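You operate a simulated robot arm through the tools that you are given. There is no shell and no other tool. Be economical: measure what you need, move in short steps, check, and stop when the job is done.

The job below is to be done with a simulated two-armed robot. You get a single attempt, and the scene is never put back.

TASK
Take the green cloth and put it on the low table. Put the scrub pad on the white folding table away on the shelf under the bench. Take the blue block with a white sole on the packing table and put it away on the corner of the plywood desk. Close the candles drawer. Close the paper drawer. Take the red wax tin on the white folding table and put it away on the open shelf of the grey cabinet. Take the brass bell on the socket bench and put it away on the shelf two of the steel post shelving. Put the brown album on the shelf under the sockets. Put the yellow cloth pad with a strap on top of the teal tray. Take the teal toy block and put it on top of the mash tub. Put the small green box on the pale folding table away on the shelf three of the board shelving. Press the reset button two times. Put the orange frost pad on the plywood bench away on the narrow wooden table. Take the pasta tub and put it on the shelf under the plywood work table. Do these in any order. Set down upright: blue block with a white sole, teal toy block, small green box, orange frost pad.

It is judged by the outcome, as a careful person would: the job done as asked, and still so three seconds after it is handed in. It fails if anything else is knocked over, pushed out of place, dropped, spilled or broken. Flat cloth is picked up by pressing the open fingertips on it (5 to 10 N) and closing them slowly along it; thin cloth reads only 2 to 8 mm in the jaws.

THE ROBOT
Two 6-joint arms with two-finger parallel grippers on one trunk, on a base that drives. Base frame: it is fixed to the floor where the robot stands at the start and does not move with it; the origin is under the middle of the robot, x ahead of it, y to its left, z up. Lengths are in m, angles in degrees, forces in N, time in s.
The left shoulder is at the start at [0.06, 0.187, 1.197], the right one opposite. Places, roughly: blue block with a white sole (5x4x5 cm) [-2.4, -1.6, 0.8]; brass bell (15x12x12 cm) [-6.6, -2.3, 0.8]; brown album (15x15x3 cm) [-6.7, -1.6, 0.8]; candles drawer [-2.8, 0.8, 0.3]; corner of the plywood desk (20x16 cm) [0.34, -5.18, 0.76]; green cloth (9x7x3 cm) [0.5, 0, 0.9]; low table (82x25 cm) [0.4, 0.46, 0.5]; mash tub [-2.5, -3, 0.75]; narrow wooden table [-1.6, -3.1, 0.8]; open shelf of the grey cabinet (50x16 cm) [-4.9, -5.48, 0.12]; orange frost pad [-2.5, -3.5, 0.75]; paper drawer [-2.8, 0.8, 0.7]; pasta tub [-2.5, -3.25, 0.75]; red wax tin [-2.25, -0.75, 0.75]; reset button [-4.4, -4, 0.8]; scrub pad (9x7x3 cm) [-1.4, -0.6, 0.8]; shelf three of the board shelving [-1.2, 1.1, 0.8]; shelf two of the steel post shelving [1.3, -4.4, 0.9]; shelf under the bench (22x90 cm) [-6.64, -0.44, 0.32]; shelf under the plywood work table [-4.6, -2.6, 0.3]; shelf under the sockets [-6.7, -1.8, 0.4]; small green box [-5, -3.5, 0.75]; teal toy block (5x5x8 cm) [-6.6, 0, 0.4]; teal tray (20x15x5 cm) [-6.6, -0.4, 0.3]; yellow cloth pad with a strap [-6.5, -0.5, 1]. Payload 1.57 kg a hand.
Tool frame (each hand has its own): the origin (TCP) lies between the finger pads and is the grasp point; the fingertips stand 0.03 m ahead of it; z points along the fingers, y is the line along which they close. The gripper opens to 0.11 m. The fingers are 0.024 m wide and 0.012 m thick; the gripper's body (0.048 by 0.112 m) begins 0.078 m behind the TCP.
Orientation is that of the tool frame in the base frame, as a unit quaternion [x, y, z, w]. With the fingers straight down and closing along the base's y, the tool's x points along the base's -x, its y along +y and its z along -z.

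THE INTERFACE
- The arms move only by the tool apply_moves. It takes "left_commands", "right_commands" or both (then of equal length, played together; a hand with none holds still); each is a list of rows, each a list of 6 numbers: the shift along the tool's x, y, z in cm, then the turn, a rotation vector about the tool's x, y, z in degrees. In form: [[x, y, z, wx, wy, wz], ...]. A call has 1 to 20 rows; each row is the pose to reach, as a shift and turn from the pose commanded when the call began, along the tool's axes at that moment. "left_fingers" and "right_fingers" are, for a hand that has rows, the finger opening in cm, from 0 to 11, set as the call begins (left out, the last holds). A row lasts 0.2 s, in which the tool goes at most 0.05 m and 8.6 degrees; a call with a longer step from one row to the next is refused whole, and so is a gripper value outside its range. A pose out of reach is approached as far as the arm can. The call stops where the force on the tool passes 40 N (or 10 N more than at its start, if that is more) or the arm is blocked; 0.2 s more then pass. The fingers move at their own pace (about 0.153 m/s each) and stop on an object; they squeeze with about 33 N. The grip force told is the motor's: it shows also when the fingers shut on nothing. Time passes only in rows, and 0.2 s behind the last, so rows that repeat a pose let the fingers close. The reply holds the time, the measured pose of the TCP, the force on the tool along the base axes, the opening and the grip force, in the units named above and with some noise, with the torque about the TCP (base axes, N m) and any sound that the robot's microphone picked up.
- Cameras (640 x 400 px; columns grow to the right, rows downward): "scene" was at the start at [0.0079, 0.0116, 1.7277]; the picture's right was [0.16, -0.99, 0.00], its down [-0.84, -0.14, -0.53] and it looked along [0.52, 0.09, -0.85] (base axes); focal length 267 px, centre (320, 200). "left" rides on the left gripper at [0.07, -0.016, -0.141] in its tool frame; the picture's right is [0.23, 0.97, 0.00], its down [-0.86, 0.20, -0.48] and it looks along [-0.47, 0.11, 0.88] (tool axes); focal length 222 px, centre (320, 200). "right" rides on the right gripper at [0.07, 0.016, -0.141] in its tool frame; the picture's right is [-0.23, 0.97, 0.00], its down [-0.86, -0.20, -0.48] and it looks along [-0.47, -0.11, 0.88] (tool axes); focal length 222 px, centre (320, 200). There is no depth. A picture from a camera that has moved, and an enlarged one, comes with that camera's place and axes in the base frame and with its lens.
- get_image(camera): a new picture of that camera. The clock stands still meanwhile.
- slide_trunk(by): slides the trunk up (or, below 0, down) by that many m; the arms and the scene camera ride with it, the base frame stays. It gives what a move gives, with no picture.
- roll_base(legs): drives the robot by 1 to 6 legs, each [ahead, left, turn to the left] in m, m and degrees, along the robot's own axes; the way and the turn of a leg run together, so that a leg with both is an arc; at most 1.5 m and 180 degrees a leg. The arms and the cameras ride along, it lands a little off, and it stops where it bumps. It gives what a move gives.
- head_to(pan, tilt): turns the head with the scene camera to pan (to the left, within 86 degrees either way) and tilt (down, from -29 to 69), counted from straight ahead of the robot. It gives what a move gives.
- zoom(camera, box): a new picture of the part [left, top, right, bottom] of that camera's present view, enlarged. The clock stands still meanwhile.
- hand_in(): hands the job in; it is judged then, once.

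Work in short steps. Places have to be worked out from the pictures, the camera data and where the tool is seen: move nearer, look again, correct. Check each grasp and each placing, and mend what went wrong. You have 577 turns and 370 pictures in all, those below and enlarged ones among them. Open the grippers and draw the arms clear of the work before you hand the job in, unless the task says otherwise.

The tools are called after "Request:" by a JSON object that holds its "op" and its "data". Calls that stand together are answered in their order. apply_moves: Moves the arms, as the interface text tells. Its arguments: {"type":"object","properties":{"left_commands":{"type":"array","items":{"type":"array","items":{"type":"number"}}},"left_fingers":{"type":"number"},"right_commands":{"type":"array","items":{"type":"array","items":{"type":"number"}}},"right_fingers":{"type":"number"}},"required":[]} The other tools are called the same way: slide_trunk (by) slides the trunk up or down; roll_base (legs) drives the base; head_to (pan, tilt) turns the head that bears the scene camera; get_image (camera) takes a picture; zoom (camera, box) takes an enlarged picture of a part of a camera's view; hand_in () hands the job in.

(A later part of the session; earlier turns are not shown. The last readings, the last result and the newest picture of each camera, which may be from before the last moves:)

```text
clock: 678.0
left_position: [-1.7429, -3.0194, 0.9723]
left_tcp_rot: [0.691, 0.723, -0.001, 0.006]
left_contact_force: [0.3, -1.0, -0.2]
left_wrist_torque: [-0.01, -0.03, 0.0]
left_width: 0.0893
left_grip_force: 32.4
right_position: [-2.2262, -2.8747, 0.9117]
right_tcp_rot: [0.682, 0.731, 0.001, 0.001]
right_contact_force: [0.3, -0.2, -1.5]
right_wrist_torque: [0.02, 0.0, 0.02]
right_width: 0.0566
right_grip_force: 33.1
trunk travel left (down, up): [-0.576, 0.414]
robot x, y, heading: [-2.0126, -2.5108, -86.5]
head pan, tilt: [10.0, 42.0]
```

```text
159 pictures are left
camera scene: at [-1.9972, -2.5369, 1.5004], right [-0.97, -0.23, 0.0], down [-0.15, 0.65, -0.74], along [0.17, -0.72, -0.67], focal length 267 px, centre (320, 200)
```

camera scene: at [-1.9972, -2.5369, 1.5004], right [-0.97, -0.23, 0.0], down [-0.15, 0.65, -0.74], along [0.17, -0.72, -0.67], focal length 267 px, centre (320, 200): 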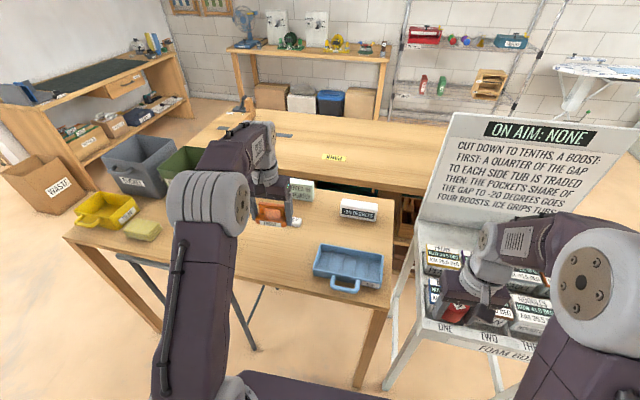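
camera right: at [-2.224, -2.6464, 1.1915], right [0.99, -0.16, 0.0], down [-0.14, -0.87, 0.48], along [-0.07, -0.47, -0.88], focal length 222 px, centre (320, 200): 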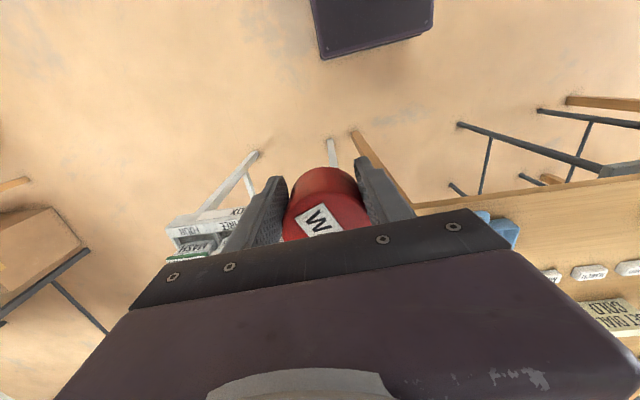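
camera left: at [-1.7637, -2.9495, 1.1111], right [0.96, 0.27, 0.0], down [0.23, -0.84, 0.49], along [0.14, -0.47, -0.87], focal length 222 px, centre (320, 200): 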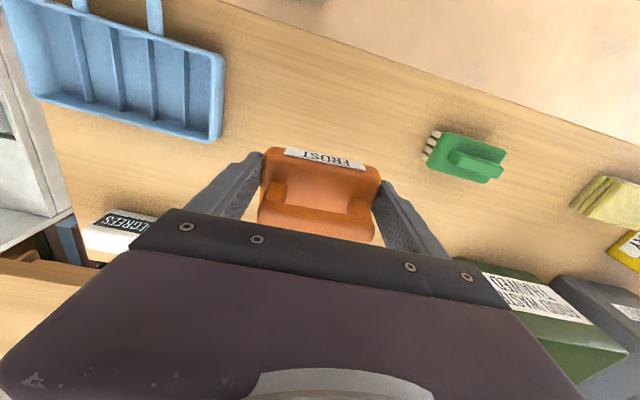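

Clear all round. I lower the left hand by the arm until contact.

Request:
{"op": "apply_moves", "data": {"left_commands": [[0, 0, 4, 0, 0, 0], [0, 0, 8, 0, 0, 0], [0, 0, 12, 0, 0, 0], [0, 0, 14.5, 0, 0, 0], [0, 0, 16, 0, 0, 0], [0, 0, 17, 0, 0, 0], [0, 0, 17.8, 0, 0, 0], [0, 0, 18.6, 0, 0, 0], [0, 0, 19.4, 0, 0, 0]]}}

Request:
{"op": "get_image", "data": {"camera": "left"}}

```text
clock: 679.0
left_position: [-1.743, -3.0207, 0.8299]
left_tcp_rot: [0.691, 0.722, -0.002, 0.006]
left_contact_force: [-3.6, 9.7, 16.3]
left_wrist_torque: [0.48, 0.99, -0.47]
left_width: 0.0892
left_grip_force: 33.6
right_position: [-2.2281, -2.8741, 0.9111]
right_tcp_rot: [0.683, 0.73, 0.0, 0.001]
right_contact_force: [0.6, -1.5, -1.4]
right_wrist_torque: [0.04, -0.02, 0.0]
right_width: 0.0564
right_grip_force: 33.2
trunk travel left (down, up): [-0.576, 0.414]
robot x, y, heading: [-2.016, -2.5172, -86.7]
head pan, tilt: [10.0, 42.0]
stopped in row 5 (left hand): the force on the tool passed its limit (the readings are from after the stop); the commanded pose is now the measured one
```

```text
158 pictures are left
camera left: at [-1.7628, -2.9497, 0.9701], right [0.96, 0.27, 0.0], down [0.23, -0.84, 0.49], along [0.13, -0.47, -0.87], focal length 222 px, centre (320, 200)
```

left: 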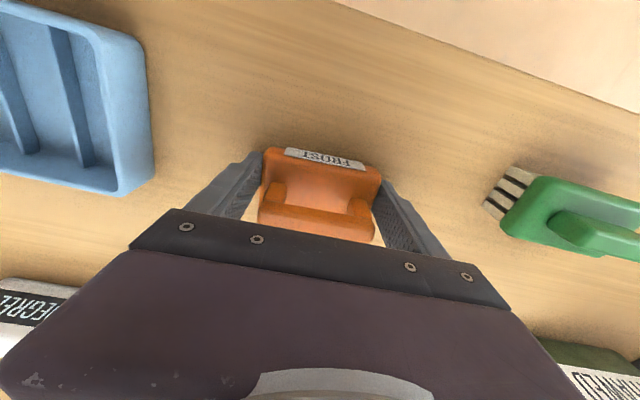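

Contact (table ≈ 0.80). I relieve, open and rise.

Request:
{"op": "apply_moves", "data": {"left_commands": [[0, 0, -0.2, 0, 0, 0], [0, 0, -0.2, 0, 0, 0], [0, 0, -0.2, 0, 0, 0]], "left_fingers": 10.8}}

Request:
{"op": "apply_moves", "data": {"left_commands": [[0, 0, -2, 0, 0, 0], [0, 0, -6, 0, 0, 0], [0, 0, -10, 0, 0, 0], [0, 0, -14, 0, 0, 0], [0, 0, -17, 0, 0, 0]]}}

Request:
{"op": "get_image", "data": {"camera": "left"}}

```text
clock: 679.8
left_position: [-1.7427, -3.0224, 0.8311]
left_tcp_rot: [0.691, 0.723, -0.003, 0.007]
left_contact_force: [-0.5, 0.0, -0.3]
left_wrist_torque: [0.01, -0.02, 0.02]
left_width: 0.1082
left_grip_force: 0.2
right_position: [-2.2259, -2.8762, 0.9098]
right_tcp_rot: [0.683, 0.73, 0.0, 0.001]
right_contact_force: [-0.3, -0.8, -0.8]
right_wrist_torque: [0.02, 0.0, -0.04]
right_width: 0.0565
right_grip_force: 33.3
trunk travel left (down, up): [-0.576, 0.414]
robot x, y, heading: [-2.0131, -2.5161, -86.6]
head pan, tilt: [10.0, 42.0]
```

```text
clock: 681.0
left_position: [-1.7438, -3.0213, 1.0024]
left_tcp_rot: [0.691, 0.723, -0.003, 0.007]
left_contact_force: [0.2, -0.5, -0.4]
left_wrist_torque: [-0.01, 0.01, 0.0]
left_width: 0.1081
left_grip_force: 0.1
right_position: [-2.2268, -2.8757, 0.9105]
right_tcp_rot: [0.683, 0.731, 0.0, 0.001]
right_contact_force: [0.2, 0.3, -1.5]
right_wrist_torque: [0.0, 0.03, 0.0]
right_width: 0.0564
right_grip_force: 33.6
trunk travel left (down, up): [-0.576, 0.414]
robot x, y, heading: [-2.0174, -2.5151, -86.6]
head pan, tilt: [10.0, 42.0]
```

```text
157 pictures are left
camera left: at [-1.7633, -2.9492, 1.1423], right [0.96, 0.27, 0.0], down [0.23, -0.84, 0.49], along [0.14, -0.47, -0.87], focal length 222 px, centre (320, 200)
```

left: 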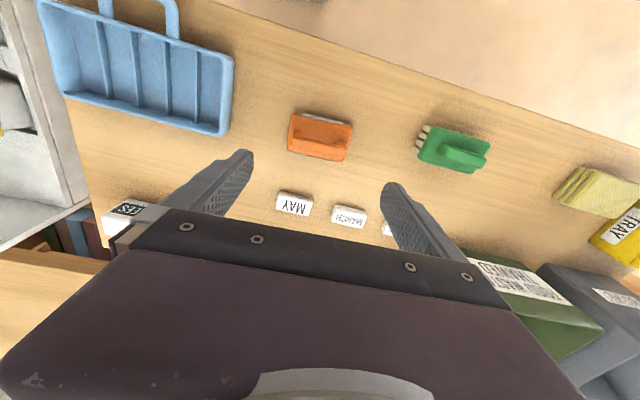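

The frost pad stands upright. Now I re-grip the tin: I turn gently to the empty packing table behind me to set it down.

Request:
{"op": "roll_base", "data": {"legs": [[-0.15, 0, 0], [0, 0, 60], [0, 0, 60], [0, 0, 57]]}}

Request:
{"op": "head_to", "data": {"pan": -10, "tilt": 45}}

Request:
{"op": "get_image", "data": {"camera": "scene"}}

Request:
{"op": "get_image", "data": {"camera": "right"}}

```text
clock: 690.3
left_position: [-2.2855, -1.8597, 1.0015]
left_tcp_rot: [0.719, -0.695, -0.007, -0.003]
left_contact_force: [-0.8, 0.2, -0.2]
left_wrist_torque: [0.01, 0.0, 0.0]
left_width: 0.1081
left_grip_force: 0.0
right_position: [-1.803, -2.0089, 0.9098]
right_tcp_rot: [0.727, -0.686, -0.001, 0.001]
right_contact_force: [0.1, 0.1, -1.1]
right_wrist_torque: [-0.07, -0.01, -0.01]
right_width: 0.0553
right_grip_force: 33.1
trunk travel left (down, up): [-0.576, 0.414]
robot x, y, heading: [-2.0192, -2.3671, 92.8]
head pan, tilt: [10.0, 42.0]
```

```text
clock: 691.1
left_position: [-2.2851, -1.8589, 1.0023]
left_tcp_rot: [0.719, -0.695, -0.006, -0.003]
left_contact_force: [-0.4, 0.4, 0.3]
left_wrist_torque: [0.01, 0.01, -0.02]
left_width: 0.1081
left_grip_force: 0.1
right_position: [-1.8042, -2.0092, 0.9103]
right_tcp_rot: [0.727, -0.687, 0.0, 0.001]
right_contact_force: [-0.6, -0.6, -0.6]
right_wrist_torque: [-0.02, -0.02, 0.03]
right_width: 0.0554
right_grip_force: 32.9
trunk travel left (down, up): [-0.576, 0.414]
robot x, y, heading: [-2.0212, -2.3702, 92.7]
head pan, tilt: [-10.0, 45.0]
```

```text
156 pictures are left
camera scene: at [-2.0087, -2.346, 1.4961], right [0.99, -0.13, 0.0], down [-0.09, -0.7, -0.71], along [0.09, 0.7, -0.71], focal length 267 px, centre (320, 200)
```

scene: 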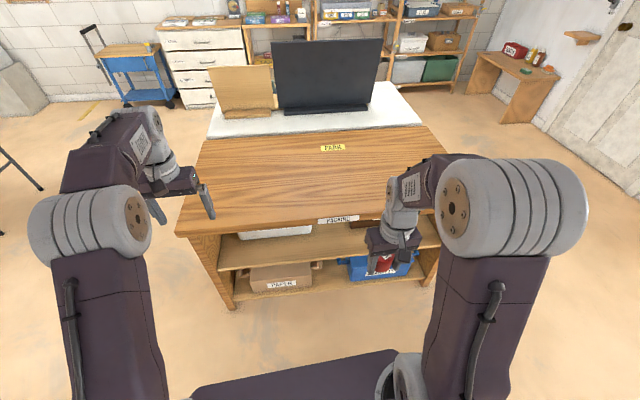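

```text
155 pictures are left
camera right: at [-1.8152, -2.0803, 1.0514], right [-0.99, 0.17, 0.0], down [0.15, 0.86, 0.48], along [0.08, 0.47, -0.88], focal length 222 px, centre (320, 200)
```

right: 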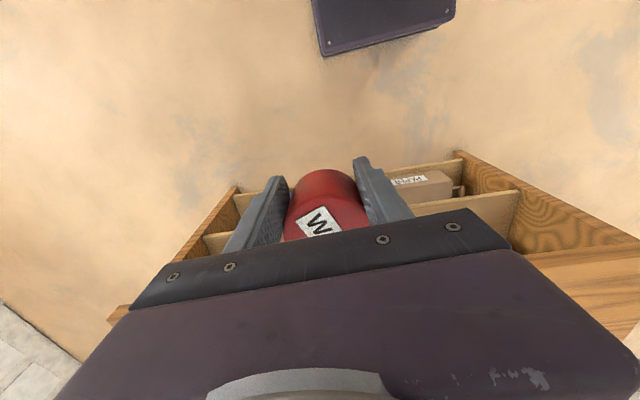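

I move up to the table and extend the right arm over it.

Request:
{"op": "roll_base", "data": {"legs": [[0.13, 0, 0], [0.13, 0, 0]]}}

Request:
{"op": "apply_moves", "data": {"right_commands": [[-2.5, 0, 0, 0, 0, 0], [-5, 0, 0, 0, 0, 0], [-7.5, 0, 0, 0, 0, 0], [-10, 0, 0, 0, 0, 0], [-12.5, 0, 1, 0, 0, 0], [-15, 0, 2, 0, 0, 0], [-17.5, 0, 4, 0, 0, 0], [-19, 0, 6, 0, 0, 0], [-19, 0, 8.5, 0, 0, 0]]}}

Request:
{"op": "get_image", "data": {"camera": "right"}}

```text
clock: 693.3
left_position: [-2.3004, -1.6026, 1.0028]
left_tcp_rot: [0.72, -0.694, -0.007, -0.003]
left_contact_force: [0.2, -0.2, 0.1]
left_wrist_torque: [-0.04, 0.0, 0.01]
left_width: 0.1079
left_grip_force: 0.1
right_position: [-1.8171, -1.7513, 0.9095]
right_tcp_rot: [0.728, -0.686, -0.002, -0.001]
right_contact_force: [-0.1, 0.2, -0.7]
right_wrist_torque: [-0.02, 0.04, -0.03]
right_width: 0.0553
right_grip_force: 33.2
trunk travel left (down, up): [-0.576, 0.414]
robot x, y, heading: [-2.0341, -2.1058, 92.8]
head pan, tilt: [-10.0, 45.0]
```

```text
clock: 695.3
left_position: [-2.2991, -1.6017, 1.0013]
left_tcp_rot: [0.72, -0.694, -0.007, -0.003]
left_contact_force: [-0.3, -0.5, -0.8]
left_wrist_torque: [-0.01, -0.02, 0.0]
left_width: 0.1078
left_grip_force: 0.1
right_position: [-1.8268, -1.5624, 0.8245]
right_tcp_rot: [0.728, -0.686, -0.001, 0.001]
right_contact_force: [0.5, 0.6, -2.5]
right_wrist_torque: [-0.02, -0.01, -0.03]
right_width: 0.0548
right_grip_force: 33.2
trunk travel left (down, up): [-0.576, 0.414]
robot x, y, heading: [-2.0344, -2.1084, 93.0]
head pan, tilt: [-10.0, 45.0]
```

```text
154 pictures are left
camera right: at [-1.839, -1.6331, 0.9649], right [-0.99, 0.17, 0.0], down [0.15, 0.87, 0.48], along [0.08, 0.47, -0.88], focal length 222 px, centre (320, 200)
```

right: 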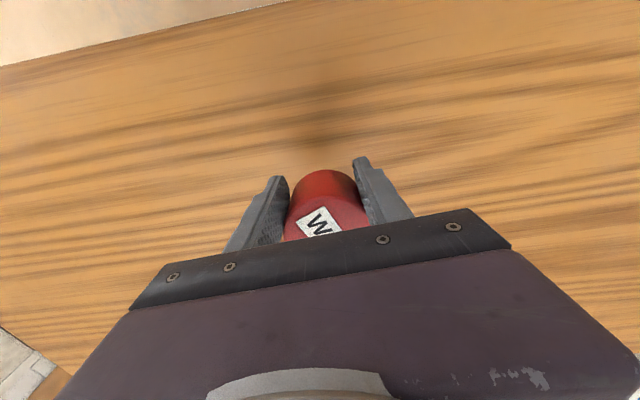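

Now lower until the tin rests, release, and look.

Request:
{"op": "apply_moves", "data": {"right_commands": [[0, 0, 1, 0, 0, 0], [0, 0, 2, 0, 0, 0], [0, 0, 3, 0, 0, 0], [0, 0, 3.6, 0, 0, 0], [0, 0, 4.2, 0, 0, 0], [0, 0, 4.8, 0, 0, 0]]}}

Request:
{"op": "apply_moves", "data": {"right_commands": [[0, 0, 0, 0, 0, 0], [0, 0, 0, 0, 0, 0], [0, 0, 0, 0, 0, 0]], "right_fingers": 9}}

Request:
{"op": "get_image", "data": {"camera": "right"}}

```text
clock: 696.7
left_position: [-2.2997, -1.6019, 1.0013]
left_tcp_rot: [0.72, -0.693, -0.008, -0.003]
left_contact_force: [0.8, -0.3, -0.9]
left_wrist_torque: [0.0, 0.04, 0.02]
left_width: 0.1082
left_grip_force: 0.1
right_position: [-1.8285, -1.5628, 0.7774]
right_tcp_rot: [0.727, -0.686, -0.001, 0.0]
right_contact_force: [0.5, 1.0, -0.2]
right_wrist_torque: [-0.01, -0.01, 0.0]
right_width: 0.0549
right_grip_force: 33.0
trunk travel left (down, up): [-0.576, 0.414]
robot x, y, heading: [-2.0367, -2.1092, 92.8]
head pan, tilt: [-10.0, 45.0]
```

```text
clock: 697.5
left_position: [-2.2998, -1.6008, 1.0016]
left_tcp_rot: [0.72, -0.694, -0.007, -0.003]
left_contact_force: [1.1, -0.6, -0.4]
left_wrist_torque: [0.0, 0.01, -0.03]
left_width: 0.1078
left_grip_force: 0.1
right_position: [-1.8282, -1.5611, 0.7778]
right_tcp_rot: [0.728, -0.685, -0.001, 0.002]
right_contact_force: [0.5, 0.4, 0.2]
right_wrist_torque: [-0.01, -0.01, 0.03]
right_width: 0.0901
right_grip_force: 0.0
trunk travel left (down, up): [-0.576, 0.414]
robot x, y, heading: [-2.0327, -2.1078, 92.8]
head pan, tilt: [-10.0, 45.0]
```

```text
153 pictures are left
camera right: at [-1.8397, -1.6321, 0.9191], right [-0.99, 0.17, 0.0], down [0.15, 0.87, 0.48], along [0.08, 0.47, -0.88], focal length 222 px, centre (320, 200)
```

right: 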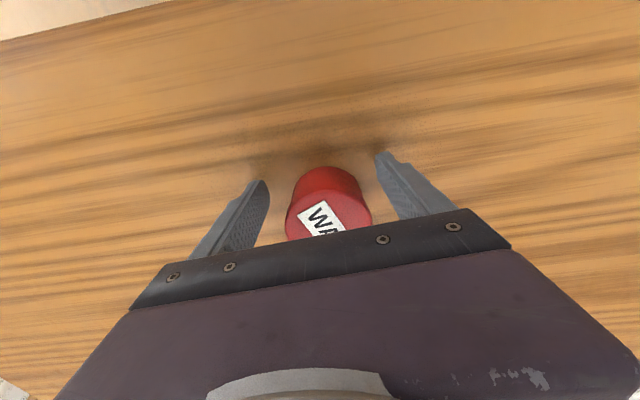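

The tin stands on the table; its centre is about 2.3 cm ahead of the TCP. I move ahead 2.3 cm, go 5 mm lower and re-grip.

Request:
{"op": "apply_moves", "data": {"right_commands": [[-1.2, 0, 0, 0, 0, 0], [-2.3, 0, 0, 0, 0, 0], [-2.3, 0, -0.1, 0, 0, 0]]}}

Request:
{"op": "apply_moves", "data": {"right_commands": [[0, 0, 0, 0, 0, 0], [0, 0, 0, 0, 0, 0], [0, 0, 0, 0, 0, 0]], "right_fingers": 3}}

Request:
{"op": "apply_moves", "data": {"right_commands": [[0, 0, -2, 0, 0, 0], [0, 0, -5, 0, 0, 0], [2, 0, -8, 0, 0, 0], [5, 0, -11, 0, 0, 0], [8, 0, -13, 0, 0, 0]]}}

Request:
{"op": "get_image", "data": {"camera": "right"}}

```text
clock: 698.3
left_position: [-2.3002, -1.6022, 1.002]
left_tcp_rot: [0.72, -0.694, -0.006, -0.004]
left_contact_force: [0.1, 0.0, 0.4]
left_wrist_torque: [0.02, 0.0, 0.02]
left_width: 0.1079
left_grip_force: 0.1
right_position: [-1.8294, -1.5375, 0.7789]
right_tcp_rot: [0.728, -0.686, -0.001, 0.001]
right_contact_force: [0.4, 0.5, -0.1]
right_wrist_torque: [0.0, -0.01, -0.03]
right_width: 0.0901
right_grip_force: 0.0
trunk travel left (down, up): [-0.576, 0.414]
robot x, y, heading: [-2.0343, -2.1102, 93.1]
head pan, tilt: [-10.0, 45.0]
```

```text
clock: 699.1
left_position: [-2.2993, -1.6019, 1.0031]
left_tcp_rot: [0.72, -0.694, -0.006, -0.004]
left_contact_force: [-0.3, -0.1, -0.4]
left_wrist_torque: [0.0, 0.02, 0.01]
left_width: 0.1079
left_grip_force: 0.0
right_position: [-1.8299, -1.5371, 0.7795]
right_tcp_rot: [0.728, -0.686, -0.001, 0.0]
right_contact_force: [0.9, -0.1, 0.4]
right_wrist_torque: [-0.01, -0.06, 0.0]
right_width: 0.0629
right_grip_force: 32.7
trunk travel left (down, up): [-0.576, 0.414]
robot x, y, heading: [-2.0346, -2.1097, 93.1]
head pan, tilt: [-10.0, 45.0]
```

```text
clock: 700.3
left_position: [-2.2997, -1.6031, 1.0023]
left_tcp_rot: [0.72, -0.694, -0.008, -0.004]
left_contact_force: [-0.1, 0.5, 0.0]
left_wrist_torque: [0.03, 0.03, 0.0]
left_width: 0.1082
left_grip_force: 0.0
right_position: [-1.8229, -1.6195, 0.9091]
right_tcp_rot: [0.728, -0.686, -0.002, 0.0]
right_contact_force: [0.4, -0.4, -0.8]
right_wrist_torque: [-0.02, -0.03, 0.04]
right_width: 0.0629
right_grip_force: 33.5
trunk travel left (down, up): [-0.576, 0.414]
robot x, y, heading: [-2.0356, -2.1091, 93.0]
head pan, tilt: [-10.0, 45.0]
```

```text
152 pictures are left
camera right: at [-1.8353, -1.6909, 1.0503], right [-0.99, 0.17, 0.0], down [0.15, 0.86, 0.48], along [0.08, 0.47, -0.88], focal length 222 px, centre (320, 200)
```

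right: 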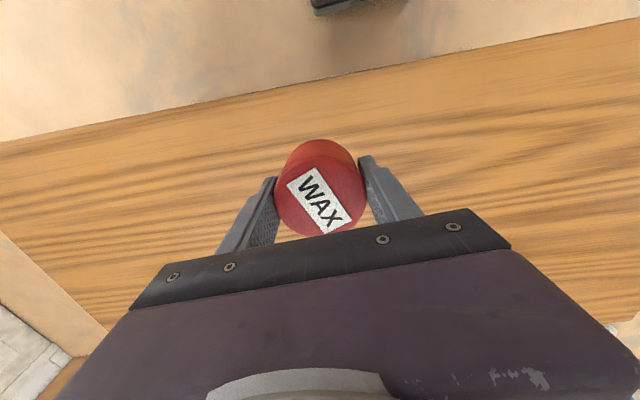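

The tin is now gripped at its full diameter. Next the pasta tub: I back off, turn east, back up west of the stand and strafe to face it from the west.

Request:
{"op": "slide_trunk", "data": {"by": 0.15}}

Request:
{"op": "roll_base", "data": {"legs": [[-0.25, 0, 0], [0, 0, -93], [-1.25, 0, 0], [0, -1.1, 0]]}}

Request:
{"op": "head_to", "data": {"pan": 10, "tilt": 42}}

Request:
{"op": "get_image", "data": {"camera": "scene"}}

```text
clock: 702.1
left_position: [-2.2994, -1.6006, 1.1516]
left_tcp_rot: [0.72, -0.694, -0.007, -0.002]
left_contact_force: [0.0, -0.1, 0.1]
left_wrist_torque: [-0.02, 0.04, 0.03]
left_width: 0.1078
left_grip_force: 0.1
right_position: [-1.8226, -1.6187, 1.0581]
right_tcp_rot: [0.728, -0.686, -0.001, 0.0]
right_contact_force: [0.2, -1.0, -0.9]
right_wrist_torque: [0.01, 0.01, -0.01]
right_width: 0.0629
right_grip_force: 33.2
trunk travel left (down, up): [-0.726, 0.264]
robot x, y, heading: [-2.0314, -2.1141, 92.7]
head pan, tilt: [-10.0, 45.0]
```

```text
clock: 718.9
left_position: [-2.7345, -3.2171, 1.1523]
left_tcp_rot: [0.003, 1.0, 0.002, 0.007]
left_contact_force: [0.9, -0.9, -0.5]
left_wrist_torque: [-0.02, 0.01, 0.0]
left_width: 0.1078
left_grip_force: 0.2
right_position: [-2.7715, -3.6912, 1.0594]
right_tcp_rot: [-0.009, 1.0, 0.001, 0.0]
right_contact_force: [-0.5, -0.8, -1.2]
right_wrist_torque: [0.0, 0.01, 0.01]
right_width: 0.0629
right_grip_force: 32.6
trunk travel left (down, up): [-0.726, 0.264]
robot x, y, heading: [-3.2491, -3.4591, 0.4]
head pan, tilt: [-10.0, 45.0]
```

```text
clock: 719.7
left_position: [-2.7343, -3.2168, 1.1522]
left_tcp_rot: [0.002, 1.0, 0.004, 0.007]
left_contact_force: [-0.6, -0.3, -0.1]
left_wrist_torque: [0.0, 0.01, -0.02]
left_width: 0.108
left_grip_force: 0.1
right_position: [-2.7706, -3.6908, 1.0584]
right_tcp_rot: [-0.009, 1.0, 0.0, 0.0]
right_contact_force: [-0.1, 0.0, -1.9]
right_wrist_torque: [0.03, -0.01, -0.03]
right_width: 0.063
right_grip_force: 32.9
trunk travel left (down, up): [-0.726, 0.264]
robot x, y, heading: [-3.2495, -3.4591, 0.4]
head pan, tilt: [10.0, 42.0]
```

```text
151 pictures are left
camera scene: at [-3.2301, -3.4458, 1.6504], right [0.18, -0.98, 0.0], down [-0.66, -0.12, -0.74], along [0.73, 0.13, -0.67], focal length 267 px, centre (320, 200)
```

scene: 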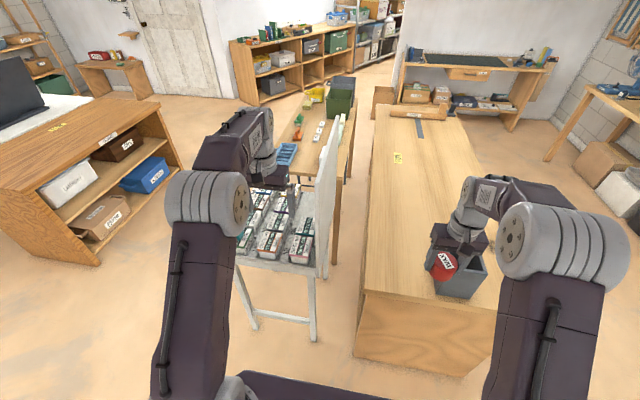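

Request:
{"op": "get_image", "data": {"camera": "left"}}

Request:
{"op": "zoom", "data": {"camera": "scene", "box": [220, 130, 360, 280]}}

```text
150 pictures are left
camera left: at [-2.8057, -3.2334, 1.2918], right [-0.22, 0.97, 0.0], down [0.85, 0.19, 0.49], along [0.48, 0.11, -0.87], focal length 222 px, centre (320, 200)
```

left: 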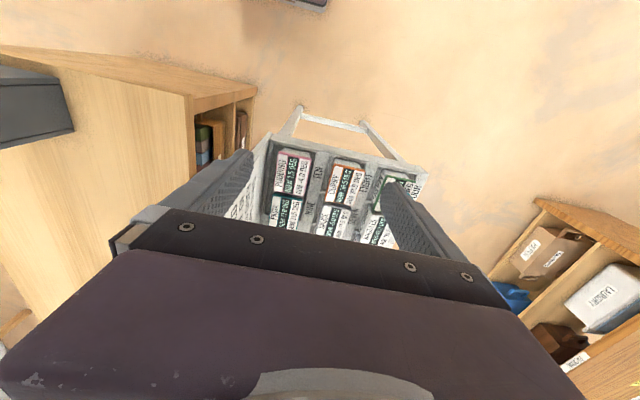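

```text
2.67 times, centred on (290, 205) of scene
camera zoom: at [-3.2301, -3.4458, 1.6504], right [0.18, -0.98, 0.0], down [-0.66, -0.12, -0.74], along [0.73, 0.13, -0.67], focal length 713 px, centre (400, 187)
```

zoom: 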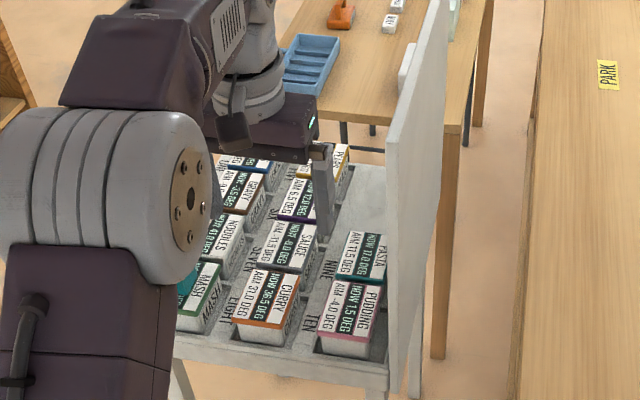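

Pasta lid: x -2.526…-2.43, y -3.216…-3.288; sign plane at y ≈ -3.326; SAUCE back edge ≈ -3.18. I'll grip along y with 9 cm opening. First retract the right hand off the bench, then move in.

Request:
{"op": "apply_moves", "data": {"right_commands": [[3, 0, 0, 0, 0, 0], [6, 0, 0, 0, 0, 0], [9, 0, 0, 0, 0, 0], [12, 0, 0, 0, 0, 0], [15, 0, 0, 0, 0, 0], [18, 0, 0, 0, 0, 0]], "left_commands": [[0, -1, 0, 0, 0, 0], [0, -2, 0, 0, 0, 0], [0, -3, 0, 0, 0, 0], [0, -3.5, 0, 0, 0, 0], [0, -3.5, 0, 0, 0, 0], [0, -3.5, 0, 0, 0, 0]], "left_fingers": 9}}

Request:
{"op": "roll_base", "data": {"legs": [[0.19, 0, 0]]}}

Request:
{"op": "get_image", "data": {"camera": "left"}}

Request:
{"op": "zoom", "data": {"camera": "scene", "box": [200, 150, 380, 310]}}

```text
clock: 721.1
left_position: [-2.7362, -3.2514, 1.1529]
left_tcp_rot: [0.002, 1.0, 0.002, 0.007]
left_contact_force: [-0.3, 0.2, 0.8]
left_wrist_torque: [0.0, 0.0, 0.01]
left_width: 0.09
left_grip_force: 0.2
right_position: [-2.9515, -3.6943, 1.0594]
right_tcp_rot: [-0.009, 1.0, 0.002, 0.002]
right_contact_force: [-0.6, 0.3, -1.8]
right_wrist_torque: [0.02, -0.01, 0.02]
right_width: 0.0631
right_grip_force: 32.9
trunk travel left (down, up): [-0.726, 0.264]
robot x, y, heading: [-3.2538, -3.4607, 0.6]
head pan, tilt: [10.0, 42.0]
```

```text
clock: 722.6
left_position: [-2.5484, -3.2503, 1.1522]
left_tcp_rot: [0.002, 1.0, 0.002, 0.008]
left_contact_force: [0.4, 0.3, 0.0]
left_wrist_torque: [0.06, -0.01, 0.0]
left_width: 0.0901
left_grip_force: 0.0
right_position: [-2.7633, -3.6921, 1.0598]
right_tcp_rot: [-0.01, 1.0, 0.002, 0.0]
right_contact_force: [-0.2, 0.4, -1.8]
right_wrist_torque: [0.03, -0.01, -0.01]
right_width: 0.0631
right_grip_force: 33.0
trunk travel left (down, up): [-0.726, 0.264]
robot x, y, heading: [-3.0669, -3.4585, 0.6]
head pan, tilt: [10.0, 42.0]
```

```text
148 pictures are left
camera left: at [-2.6195, -3.2662, 1.2926], right [-0.22, 0.97, 0.0], down [0.85, 0.19, 0.49], along [0.48, 0.11, -0.87], focal length 222 px, centre (320, 200)
```

left: 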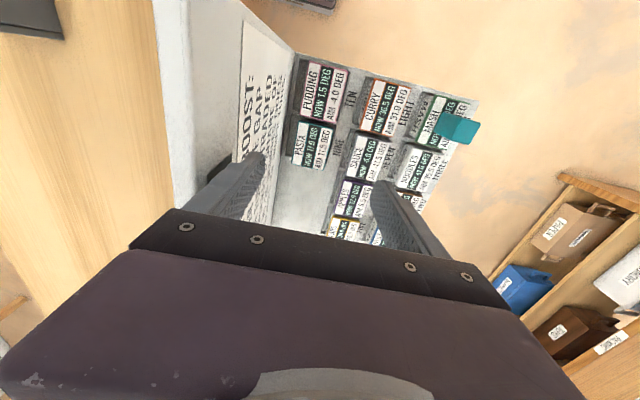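

```text
2.50 times, centred on (290, 230) of scene
camera zoom: at [-3.044, -3.4439, 1.6504], right [0.18, -0.98, 0.0], down [-0.66, -0.12, -0.74], along [0.73, 0.14, -0.67], focal length 669 px, centre (395, 125)
```

zoom: 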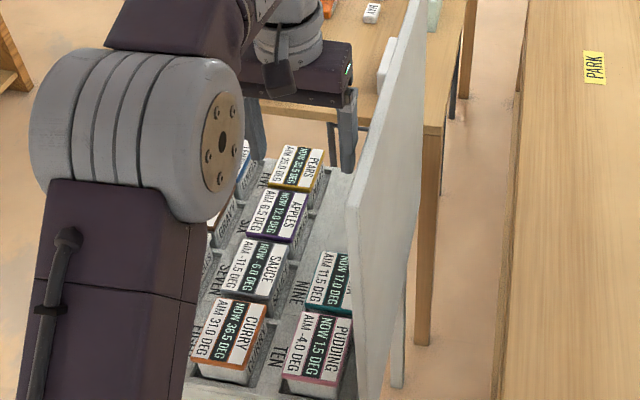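

Pasta centre (-2.479, -3.252) agrees from both cameras. I roll 3 cm, extend 4 cm, and lower the trunk.

Request:
{"op": "roll_base", "data": {"legs": [[0.03, 0, 0]]}}

Request:
{"op": "apply_moves", "data": {"left_commands": [[-2, 0, 0, 0, 0, 0], [-3.8, 0, 0, 0, 0, 0], [-3.8, 0, 0, 0, 0, 0]]}}

Request:
{"op": "slide_trunk", "data": {"by": -0.22}}

Request:
{"op": "get_image", "data": {"camera": "left"}}

```text
clock: 723.5
left_position: [-2.522, -3.25, 1.1548]
left_tcp_rot: [0.002, 1.0, 0.003, 0.009]
left_contact_force: [-0.3, -0.5, 0.6]
left_wrist_torque: [0.03, -0.05, 0.02]
left_width: 0.0902
left_grip_force: 0.0
right_position: [-2.7376, -3.6929, 1.0612]
right_tcp_rot: [-0.009, 1.0, 0.001, 0.001]
right_contact_force: [-0.5, 0.5, -0.4]
right_wrist_torque: [-0.02, -0.04, -0.01]
right_width: 0.0628
right_grip_force: 32.6
trunk travel left (down, up): [-0.726, 0.264]
robot x, y, heading: [-3.0369, -3.4636, 0.5]
head pan, tilt: [10.0, 42.0]
```

```text
clock: 724.3
left_position: [-2.4784, -3.2513, 1.1537]
left_tcp_rot: [0.004, 1.0, 0.003, 0.007]
left_contact_force: [-0.1, -0.2, -0.7]
left_wrist_torque: [0.02, 0.01, -0.03]
left_width: 0.09
left_grip_force: 0.1
right_position: [-2.7313, -3.6932, 1.059]
right_tcp_rot: [-0.01, 1.0, 0.001, 0.0]
right_contact_force: [-0.1, 0.1, -1.1]
right_wrist_torque: [0.0, 0.04, 0.0]
right_width: 0.0628
right_grip_force: 33.2
trunk travel left (down, up): [-0.726, 0.264]
robot x, y, heading: [-3.0365, -3.4585, 0.4]
head pan, tilt: [10.0, 42.0]
```

```text
clock: 726.6
left_position: [-2.4789, -3.2498, 0.9335]
left_tcp_rot: [0.002, 1.0, 0.002, 0.007]
left_contact_force: [-0.3, 0.2, -0.2]
left_wrist_torque: [0.02, 0.02, 0.01]
left_width: 0.0901
left_grip_force: 0.0
right_position: [-2.7328, -3.6926, 0.84]
right_tcp_rot: [-0.01, 1.0, 0.001, 0.0]
right_contact_force: [0.0, -0.1, -0.9]
right_wrist_torque: [-0.02, 0.0, 0.0]
right_width: 0.063
right_grip_force: 33.0
trunk travel left (down, up): [-0.506, 0.484]
robot x, y, heading: [-3.0352, -3.4591, 0.4]
head pan, tilt: [10.0, 42.0]
```

```text
146 pictures are left
camera left: at [-2.5504, -3.2668, 1.0731], right [-0.22, 0.97, 0.0], down [0.85, 0.19, 0.49], along [0.48, 0.11, -0.87], focal length 222 px, centre (320, 200)
```

left: 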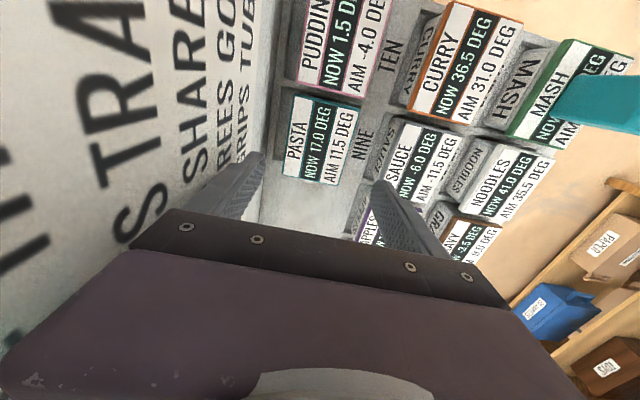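

Well centred. I descend 10 cm and check again.

Request:
{"op": "apply_moves", "data": {"left_commands": [[0, 0, 3, 0, 0, 0], [0, 0, 6, 0, 0, 0], [0, 0, 9, 0, 0, 0], [0, 0, 10, 0, 0, 0]]}}

Request:
{"op": "get_image", "data": {"camera": "left"}}

```text
clock: 727.6
left_position: [-2.478, -3.2493, 0.8335]
left_tcp_rot: [0.002, 1.0, 0.003, 0.008]
left_contact_force: [0.8, -0.1, 0.0]
left_wrist_torque: [0.01, 0.01, 0.01]
left_width: 0.0901
left_grip_force: 0.1
right_position: [-2.7326, -3.6921, 0.8406]
right_tcp_rot: [-0.01, 1.0, 0.0, -0.001]
right_contact_force: [-0.6, 0.5, -0.9]
right_wrist_torque: [0.01, -0.04, 0.0]
right_width: 0.0629
right_grip_force: 32.5
trunk travel left (down, up): [-0.506, 0.484]
robot x, y, heading: [-3.0367, -3.4589, 0.5]
head pan, tilt: [10.0, 42.0]
```

```text
145 pictures are left
camera left: at [-2.5493, -3.2658, 0.9733], right [-0.22, 0.97, 0.0], down [0.85, 0.19, 0.49], along [0.48, 0.11, -0.87], focal length 222 px, centre (320, 200)
```

left: 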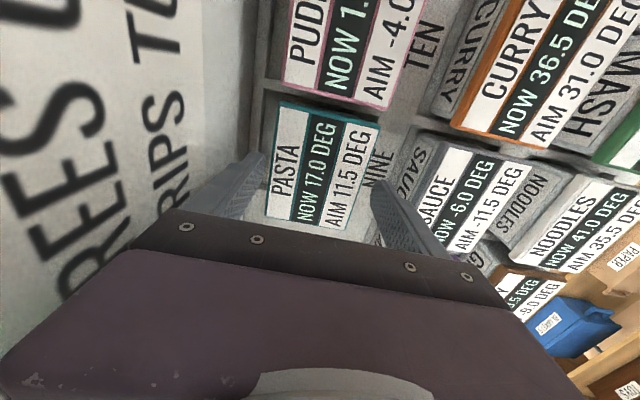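

Still centred. I go down 4.5 cm more with force watch.

Request:
{"op": "apply_moves", "data": {"left_commands": [[0, 0, 1.5, 0, 0, 0], [0, 0, 3, 0, 0, 0], [0, 0, 4, 0, 0, 0], [0, 0, 4.6, 0, 0, 0]]}}

Request:
{"op": "get_image", "data": {"camera": "left"}}

```text
clock: 728.6
left_position: [-2.4777, -3.2498, 0.7879]
left_tcp_rot: [0.003, 1.0, 0.003, 0.006]
left_contact_force: [-0.2, 0.4, -0.4]
left_wrist_torque: [-0.04, 0.0, 0.0]
left_width: 0.0901
left_grip_force: 0.0
right_position: [-2.7324, -3.6926, 0.8401]
right_tcp_rot: [-0.009, 1.0, 0.001, 0.0]
right_contact_force: [0.2, 0.0, -0.8]
right_wrist_torque: [-0.02, 0.04, 0.05]
right_width: 0.063
right_grip_force: 33.0
trunk travel left (down, up): [-0.506, 0.484]
robot x, y, heading: [-3.0352, -3.4627, 0.3]
head pan, tilt: [10.0, 42.0]
```

```text
144 pictures are left
camera left: at [-2.5482, -3.2664, 0.9269], right [-0.22, 0.97, 0.0], down [0.85, 0.19, 0.49], along [0.48, 0.11, -0.87], focal length 222 px, centre (320, 200)
```

left: 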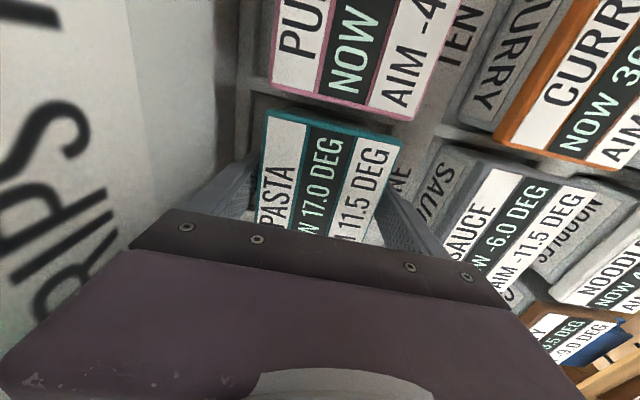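

Fingers are beside the lid. I close.

Request:
{"op": "apply_moves", "data": {"left_commands": [[0, 0, 0, 0, 0, 0], [0, 0, 0, 0, 0, 0], [0, 0, 0, 0, 0, 0]], "left_fingers": 4}}

Request:
{"op": "apply_moves", "data": {"left_commands": [[0, 0, -0.5, 0, 0, 0], [0, 0, -1.5, 0, 0, 0], [0, 0, -3, 0, 0, 0], [0, 0, -5, 0, 0, 0], [0, 0, -8, 0, 0, 0], [0, 0, -11, 0, 0, 0]]}}

Request:
{"op": "get_image", "data": {"camera": "left"}}

```text
clock: 729.4
left_position: [-2.4764, -3.2502, 0.7874]
left_tcp_rot: [0.002, 1.0, 0.002, 0.007]
left_contact_force: [-0.3, 1.0, 0.1]
left_wrist_torque: [0.03, -0.1, -0.06]
left_width: 0.0777
left_grip_force: 33.1
right_position: [-2.7323, -3.693, 0.8399]
right_tcp_rot: [-0.01, 1.0, 0.001, -0.001]
right_contact_force: [0.2, -0.2, -0.8]
right_wrist_torque: [0.03, -0.02, 0.04]
right_width: 0.0632
right_grip_force: 33.3
trunk travel left (down, up): [-0.506, 0.484]
robot x, y, heading: [-3.0369, -3.4565, 0.5]
head pan, tilt: [10.0, 42.0]
```

```text
clock: 730.8
left_position: [-2.478, -3.2515, 0.8989]
left_tcp_rot: [0.002, 1.0, 0.002, 0.007]
left_contact_force: [0.6, 0.8, -2.4]
left_wrist_torque: [0.02, 0.01, 0.0]
left_width: 0.0778
left_grip_force: 33.5
right_position: [-2.7332, -3.6931, 0.8392]
right_tcp_rot: [-0.01, 1.0, 0.002, -0.001]
right_contact_force: [0.7, -0.7, -1.1]
right_wrist_torque: [-0.01, -0.03, -0.02]
right_width: 0.0627
right_grip_force: 32.7
trunk travel left (down, up): [-0.506, 0.484]
robot x, y, heading: [-3.0345, -3.4637, 0.8]
head pan, tilt: [10.0, 42.0]
```

```text
143 pictures are left
camera left: at [-2.5493, -3.2679, 1.0381], right [-0.22, 0.97, 0.0], down [0.85, 0.19, 0.49], along [0.48, 0.11, -0.87], focal length 222 px, centre (320, 200)
```

left: 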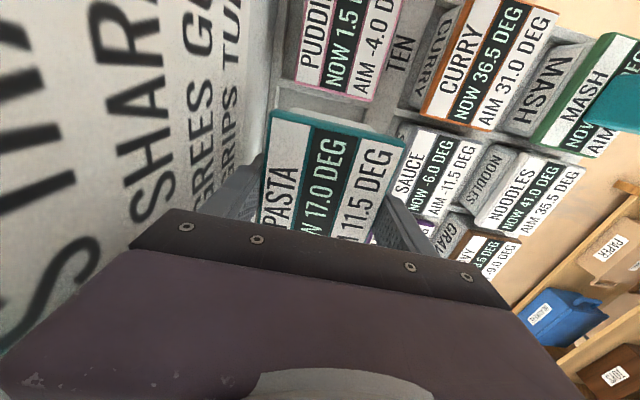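

The pasta tub is free and held. I raise the trunk, back out, and drive to the north side of the plywood work table.

Request:
{"op": "slide_trunk", "data": {"by": 0.22}}

Request:
{"op": "roll_base", "data": {"legs": [[-0.3, 0, 0], [0, 0, 90], [1.5, 0, 0], [0.3, 0, 0], [0, 0, 90], [0.7, 0, 0]]}}

Request:
{"op": "head_to", "data": {"pan": 45, "tilt": 35}}

Request:
{"op": "get_image", "data": {"camera": "scene"}}

```text
clock: 733.1
left_position: [-2.4766, -3.2511, 1.1178]
left_tcp_rot: [0.003, 1.0, 0.002, 0.007]
left_contact_force: [-0.3, -0.1, -3.7]
left_wrist_torque: [-0.04, -0.01, 0.03]
left_width: 0.0778
left_grip_force: 33.3
right_position: [-2.7333, -3.6927, 1.0584]
right_tcp_rot: [-0.01, 1.0, 0.001, 0.0]
right_contact_force: [0.2, -0.2, -0.3]
right_wrist_torque: [0.01, -0.02, 0.01]
right_width: 0.0629
right_grip_force: 32.9
trunk travel left (down, up): [-0.726, 0.264]
robot x, y, heading: [-3.0349, -3.4563, 0.4]
head pan, tilt: [10.0, 42.0]
```

```text
clock: 755.0
left_position: [-4.671, -1.9013, 1.1189]
left_tcp_rot: [1.0, 0.006, -0.007, 0.003]
left_contact_force: [0.3, -0.1, -3.3]
left_wrist_torque: [0.01, 0.01, 0.02]
left_width: 0.0776
left_grip_force: 32.9
right_position: [-4.4229, -1.4543, 1.0595]
right_tcp_rot: [1.0, 0.017, 0.0, 0.001]
right_contact_force: [-0.3, -0.3, -1.1]
right_wrist_torque: [-0.02, 0.0, 0.04]
right_width: 0.0628
right_grip_force: 33.2
trunk travel left (down, up): [-0.726, 0.264]
robot x, y, heading: [-4.117, -1.687, -178.8]
head pan, tilt: [10.0, 42.0]
```

```text
clock: 756.0
left_position: [-4.6718, -1.9018, 1.1175]
left_tcp_rot: [1.0, 0.005, -0.007, 0.002]
left_contact_force: [-0.2, 0.3, -3.4]
left_wrist_torque: [-0.02, -0.03, 0.0]
left_width: 0.0776
left_grip_force: 33.0
right_position: [-4.4244, -1.4562, 1.0591]
right_tcp_rot: [1.0, 0.017, 0.0, 0.0]
right_contact_force: [0.8, -0.7, -0.7]
right_wrist_torque: [0.0, -0.03, -0.02]
right_width: 0.0631
right_grip_force: 33.5
trunk travel left (down, up): [-0.726, 0.264]
robot x, y, heading: [-4.1216, -1.6845, -178.7]
head pan, tilt: [45.0, 35.0]
```

```text
142 pictures are left
camera scene: at [-4.119, -1.7466, 1.6609], right [-0.72, 0.69, 0.0], down [0.4, 0.42, -0.82], along [-0.56, -0.59, -0.57], focal length 267 px, centre (320, 200)
```

scene: 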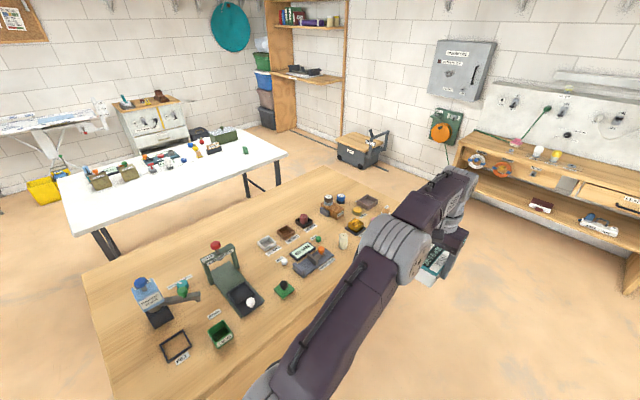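

I turn south to face the table and look at its lower shelf.

Request:
{"op": "roll_base", "data": {"legs": [[0.35, -0.08, 0], [0, 0, 90]]}}

Request:
{"op": "head_to", "data": {"pan": 0, "tilt": 50}}

Request:
{"op": "get_image", "data": {"camera": "scene"}}

```text
clock: 762.2
left_position: [-4.239, -2.1651, 1.1185]
left_tcp_rot: [0.698, 0.716, -0.003, 0.006]
left_contact_force: [-0.1, -0.1, -3.0]
left_wrist_torque: [-0.01, 0.03, 0.03]
left_width: 0.0775
left_grip_force: 33.0
right_position: [-4.6889, -1.9248, 1.0588]
right_tcp_rot: [0.689, 0.724, -0.001, 0.0]
right_contact_force: [-0.1, -0.1, -2.0]
right_wrist_torque: [0.03, 0.0, 0.03]
right_width: 0.0631
right_grip_force: 33.3
trunk travel left (down, up): [-0.726, 0.264]
robot x, y, heading: [-4.4633, -1.6146, -87.6]
head pan, tilt: [45.0, 35.0]
```

```text
clock: 763.3
left_position: [-4.2379, -2.1666, 1.1181]
left_tcp_rot: [0.698, 0.716, -0.003, 0.007]
left_contact_force: [-0.5, 0.4, -3.1]
left_wrist_torque: [0.04, -0.03, -0.01]
left_width: 0.0777
left_grip_force: 32.4
right_position: [-4.6881, -1.9232, 1.0583]
right_tcp_rot: [0.69, 0.724, 0.001, 0.001]
right_contact_force: [1.1, 1.0, -1.5]
right_wrist_torque: [-0.03, 0.01, -0.04]
right_width: 0.0629
right_grip_force: 32.7
trunk travel left (down, up): [-0.726, 0.264]
robot x, y, heading: [-4.4646, -1.6126, -87.7]
head pan, tilt: [0.0, 50.0]
```

```text
141 pictures are left
camera scene: at [-4.4622, -1.6325, 1.6392], right [-1.0, -0.04, 0.0], down [-0.03, 0.77, -0.64], along [0.03, -0.64, -0.77], focal length 267 px, centre (320, 200)
```

scene: 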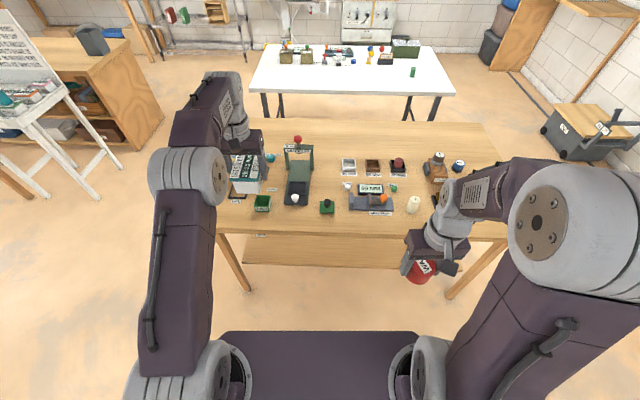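

The shelf's front edge is at y ≈ -2.29, z ≈ 0.3; table edge y ≈ -2.18. I back up a little, shift right, and lower the trunk to see under the table.

Request:
{"op": "roll_base", "data": {"legs": [[-0.12, -0.1, -2]]}}

Request:
{"op": "slide_trunk", "data": {"by": -0.35}}

Request:
{"op": "slide_trunk", "data": {"by": -0.3}}

Request:
{"op": "head_to", "data": {"pan": 0, "tilt": 35}}

Request:
{"op": "get_image", "data": {"camera": "scene"}}

Request:
{"op": "get_image", "data": {"camera": "left"}}

```text
clock: 764.7
left_position: [-4.3557, -2.0559, 1.1174]
left_tcp_rot: [0.709, 0.705, -0.002, 0.006]
left_contact_force: [0.1, -1.1, -4.0]
left_wrist_torque: [0.0, 0.01, 0.01]
left_width: 0.0775
left_grip_force: 32.8
right_position: [-4.7979, -1.7991, 1.059]
right_tcp_rot: [0.701, 0.713, 0.0, -0.001]
right_contact_force: [-0.4, -0.2, -1.4]
right_wrist_torque: [-0.01, 0.0, 0.0]
right_width: 0.0629
right_grip_force: 32.8
trunk travel left (down, up): [-0.726, 0.264]
robot x, y, heading: [-4.5618, -1.498, -89.5]
head pan, tilt: [0.0, 50.0]
```

```text
clock: 768.1
left_position: [-4.3576, -2.0536, 0.7677]
left_tcp_rot: [0.71, 0.704, -0.003, 0.007]
left_contact_force: [-0.3, -0.2, -3.6]
left_wrist_torque: [-0.04, -0.02, -0.01]
left_width: 0.0776
left_grip_force: 33.1
right_position: [-4.7991, -1.7968, 0.7094]
right_tcp_rot: [0.701, 0.713, 0.001, 0.001]
right_contact_force: [0.0, -0.3, -1.2]
right_wrist_torque: [0.0, -0.02, 0.0]
right_width: 0.0627
right_grip_force: 32.5
trunk travel left (down, up): [-0.376, 0.614]
robot x, y, heading: [-4.5617, -1.4924, -89.6]
head pan, tilt: [0.0, 50.0]
```

```text
clock: 771.1
left_position: [-4.3587, -2.054, 0.468]
left_tcp_rot: [0.709, 0.705, -0.003, 0.007]
left_contact_force: [0.0, 0.0, -3.5]
left_wrist_torque: [0.0, -0.02, -0.02]
left_width: 0.0776
left_grip_force: 33.4
right_position: [-4.7979, -1.796, 0.4088]
right_tcp_rot: [0.702, 0.712, 0.001, 0.0]
right_contact_force: [0.2, -0.2, -1.8]
right_wrist_torque: [-0.01, -0.01, 0.0]
right_width: 0.0627
right_grip_force: 33.0
trunk travel left (down, up): [-0.076, 0.914]
robot x, y, heading: [-4.5604, -1.4959, -89.7]
head pan, tilt: [0.0, 50.0]
```

```text
clock: 771.9
left_position: [-4.3586, -2.054, 0.4672]
left_tcp_rot: [0.71, 0.704, -0.003, 0.007]
left_contact_force: [-0.5, 0.5, -3.2]
left_wrist_torque: [0.01, -0.03, -0.03]
left_width: 0.0778
left_grip_force: 32.2
right_position: [-4.7981, -1.7981, 0.4088]
right_tcp_rot: [0.702, 0.713, 0.001, 0.001]
right_contact_force: [-0.1, -0.1, -1.3]
right_wrist_torque: [0.0, 0.04, -0.01]
right_width: 0.0629
right_grip_force: 32.4
trunk travel left (down, up): [-0.076, 0.914]
robot x, y, heading: [-4.5624, -1.4975, -89.7]
head pan, tilt: [0.0, 35.0]
```

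```text
140 pictures are left
camera scene: at [-4.5633, -1.5239, 1.0108], right [-1.0, -0.01, 0.0], down [0.0, 0.57, -0.82], along [0.0, -0.82, -0.57], focal length 267 px, centre (320, 200)
```

scene: 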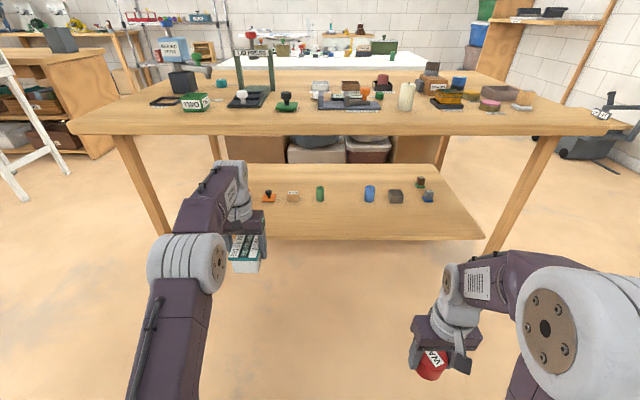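

```text
139 pictures are left
camera left: at [-4.3737, -1.9817, 0.6075], right [0.98, 0.22, 0.0], down [0.19, -0.85, 0.49], along [0.11, -0.48, -0.87], focal length 222 px, centre (320, 200)
```

left: 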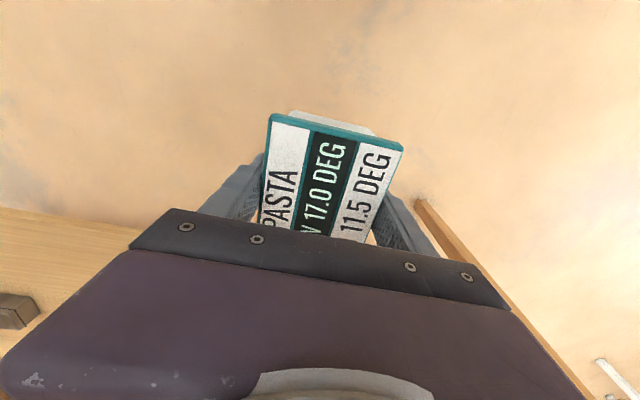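

Front strip of the shelf (y -2.29…-2.49) is free; items stand farther back. Tub bottom is ≈ TCP − 0.03. I lower the trunk 7 cm, tilt the hand 15° and roll in under the table.

Request:
{"op": "slide_trunk", "data": {"by": -0.07}}

Request:
{"op": "apply_moves", "data": {"left_commands": [[0, 0, 0, 0, -7.5, 0], [0, 0, 0, 0, -15, 0], [0, 0, 0, 0, -15, 0]]}}

Request:
{"op": "roll_base", "data": {"legs": [[0.12, 0, 0]]}}

Request:
{"op": "get_image", "data": {"camera": "scene"}}

Request:
{"op": "get_image", "data": {"camera": "left"}}

```text
clock: 773.0
left_position: [-4.3578, -2.0542, 0.3982]
left_tcp_rot: [0.709, 0.705, -0.003, 0.006]
left_contact_force: [0.7, 0.7, -3.1]
left_wrist_torque: [0.01, -0.01, -0.01]
left_width: 0.0775
left_grip_force: 33.4
right_position: [-4.7976, -1.798, 0.3405]
right_tcp_rot: [0.701, 0.713, 0.0, 0.0]
right_contact_force: [0.5, 0.0, -0.9]
right_wrist_torque: [0.0, 0.02, 0.0]
right_width: 0.0629
right_grip_force: 33.2
trunk travel left (down, up): [-0.006, 0.984]
robot x, y, heading: [-4.565, -1.4946, -89.7]
head pan, tilt: [0.0, 35.0]
```

```text
clock: 773.8
left_position: [-4.3566, -2.0544, 0.3976]
left_tcp_rot: [0.703, 0.697, -0.096, 0.1]
left_contact_force: [-0.7, 0.3, -4.2]
left_wrist_torque: [0.02, 0.02, -0.02]
left_width: 0.0775
left_grip_force: 34.0
right_position: [-4.7986, -1.7981, 0.3405]
right_tcp_rot: [0.702, 0.712, 0.001, 0.0]
right_contact_force: [0.2, -0.7, -1.6]
right_wrist_torque: [0.03, 0.01, -0.03]
right_width: 0.0627
right_grip_force: 33.3
trunk travel left (down, up): [-0.006, 0.984]
robot x, y, heading: [-4.5638, -1.4957, -89.7]
head pan, tilt: [0.0, 35.0]
```

```text
clock: 775.0
left_position: [-4.3545, -2.172, 0.3976]
left_tcp_rot: [0.703, 0.698, -0.095, 0.099]
left_contact_force: [-0.1, 0.2, -3.4]
left_wrist_torque: [0.02, 0.01, 0.01]
left_width: 0.0778
left_grip_force: 32.7
right_position: [-4.7971, -1.9172, 0.3387]
right_tcp_rot: [0.7, 0.714, 0.001, 0.001]
right_contact_force: [0.1, -0.3, -1.4]
right_wrist_torque: [0.03, -0.01, 0.02]
right_width: 0.0629
right_grip_force: 33.2
trunk travel left (down, up): [-0.006, 0.984]
robot x, y, heading: [-4.5632, -1.6141, -89.4]
head pan, tilt: [0.0, 35.0]
```

```text
138 pictures are left
camera scene: at [-4.5623, -1.6428, 0.9409], right [-1.0, -0.01, 0.0], down [-0.01, 0.57, -0.82], along [0.01, -0.82, -0.57], focal length 267 px, centre (320, 200)
```

scene: 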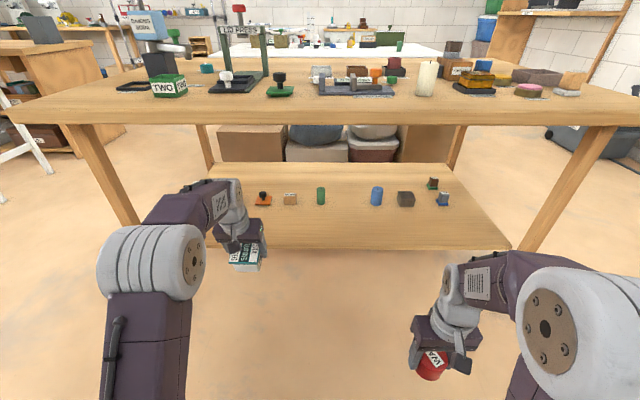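

```text
137 pictures are left
camera left: at [-4.371, -2.0663, 0.5142], right [0.98, 0.21, -0.06], down [0.19, -0.69, 0.69], along [0.11, -0.69, -0.72], focal length 222 px, centre (320, 200)
```

left: 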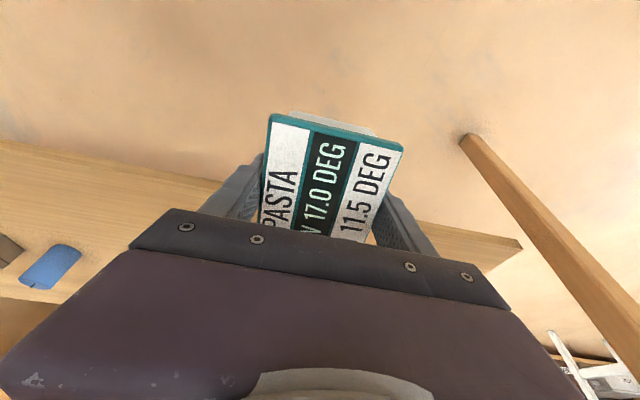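

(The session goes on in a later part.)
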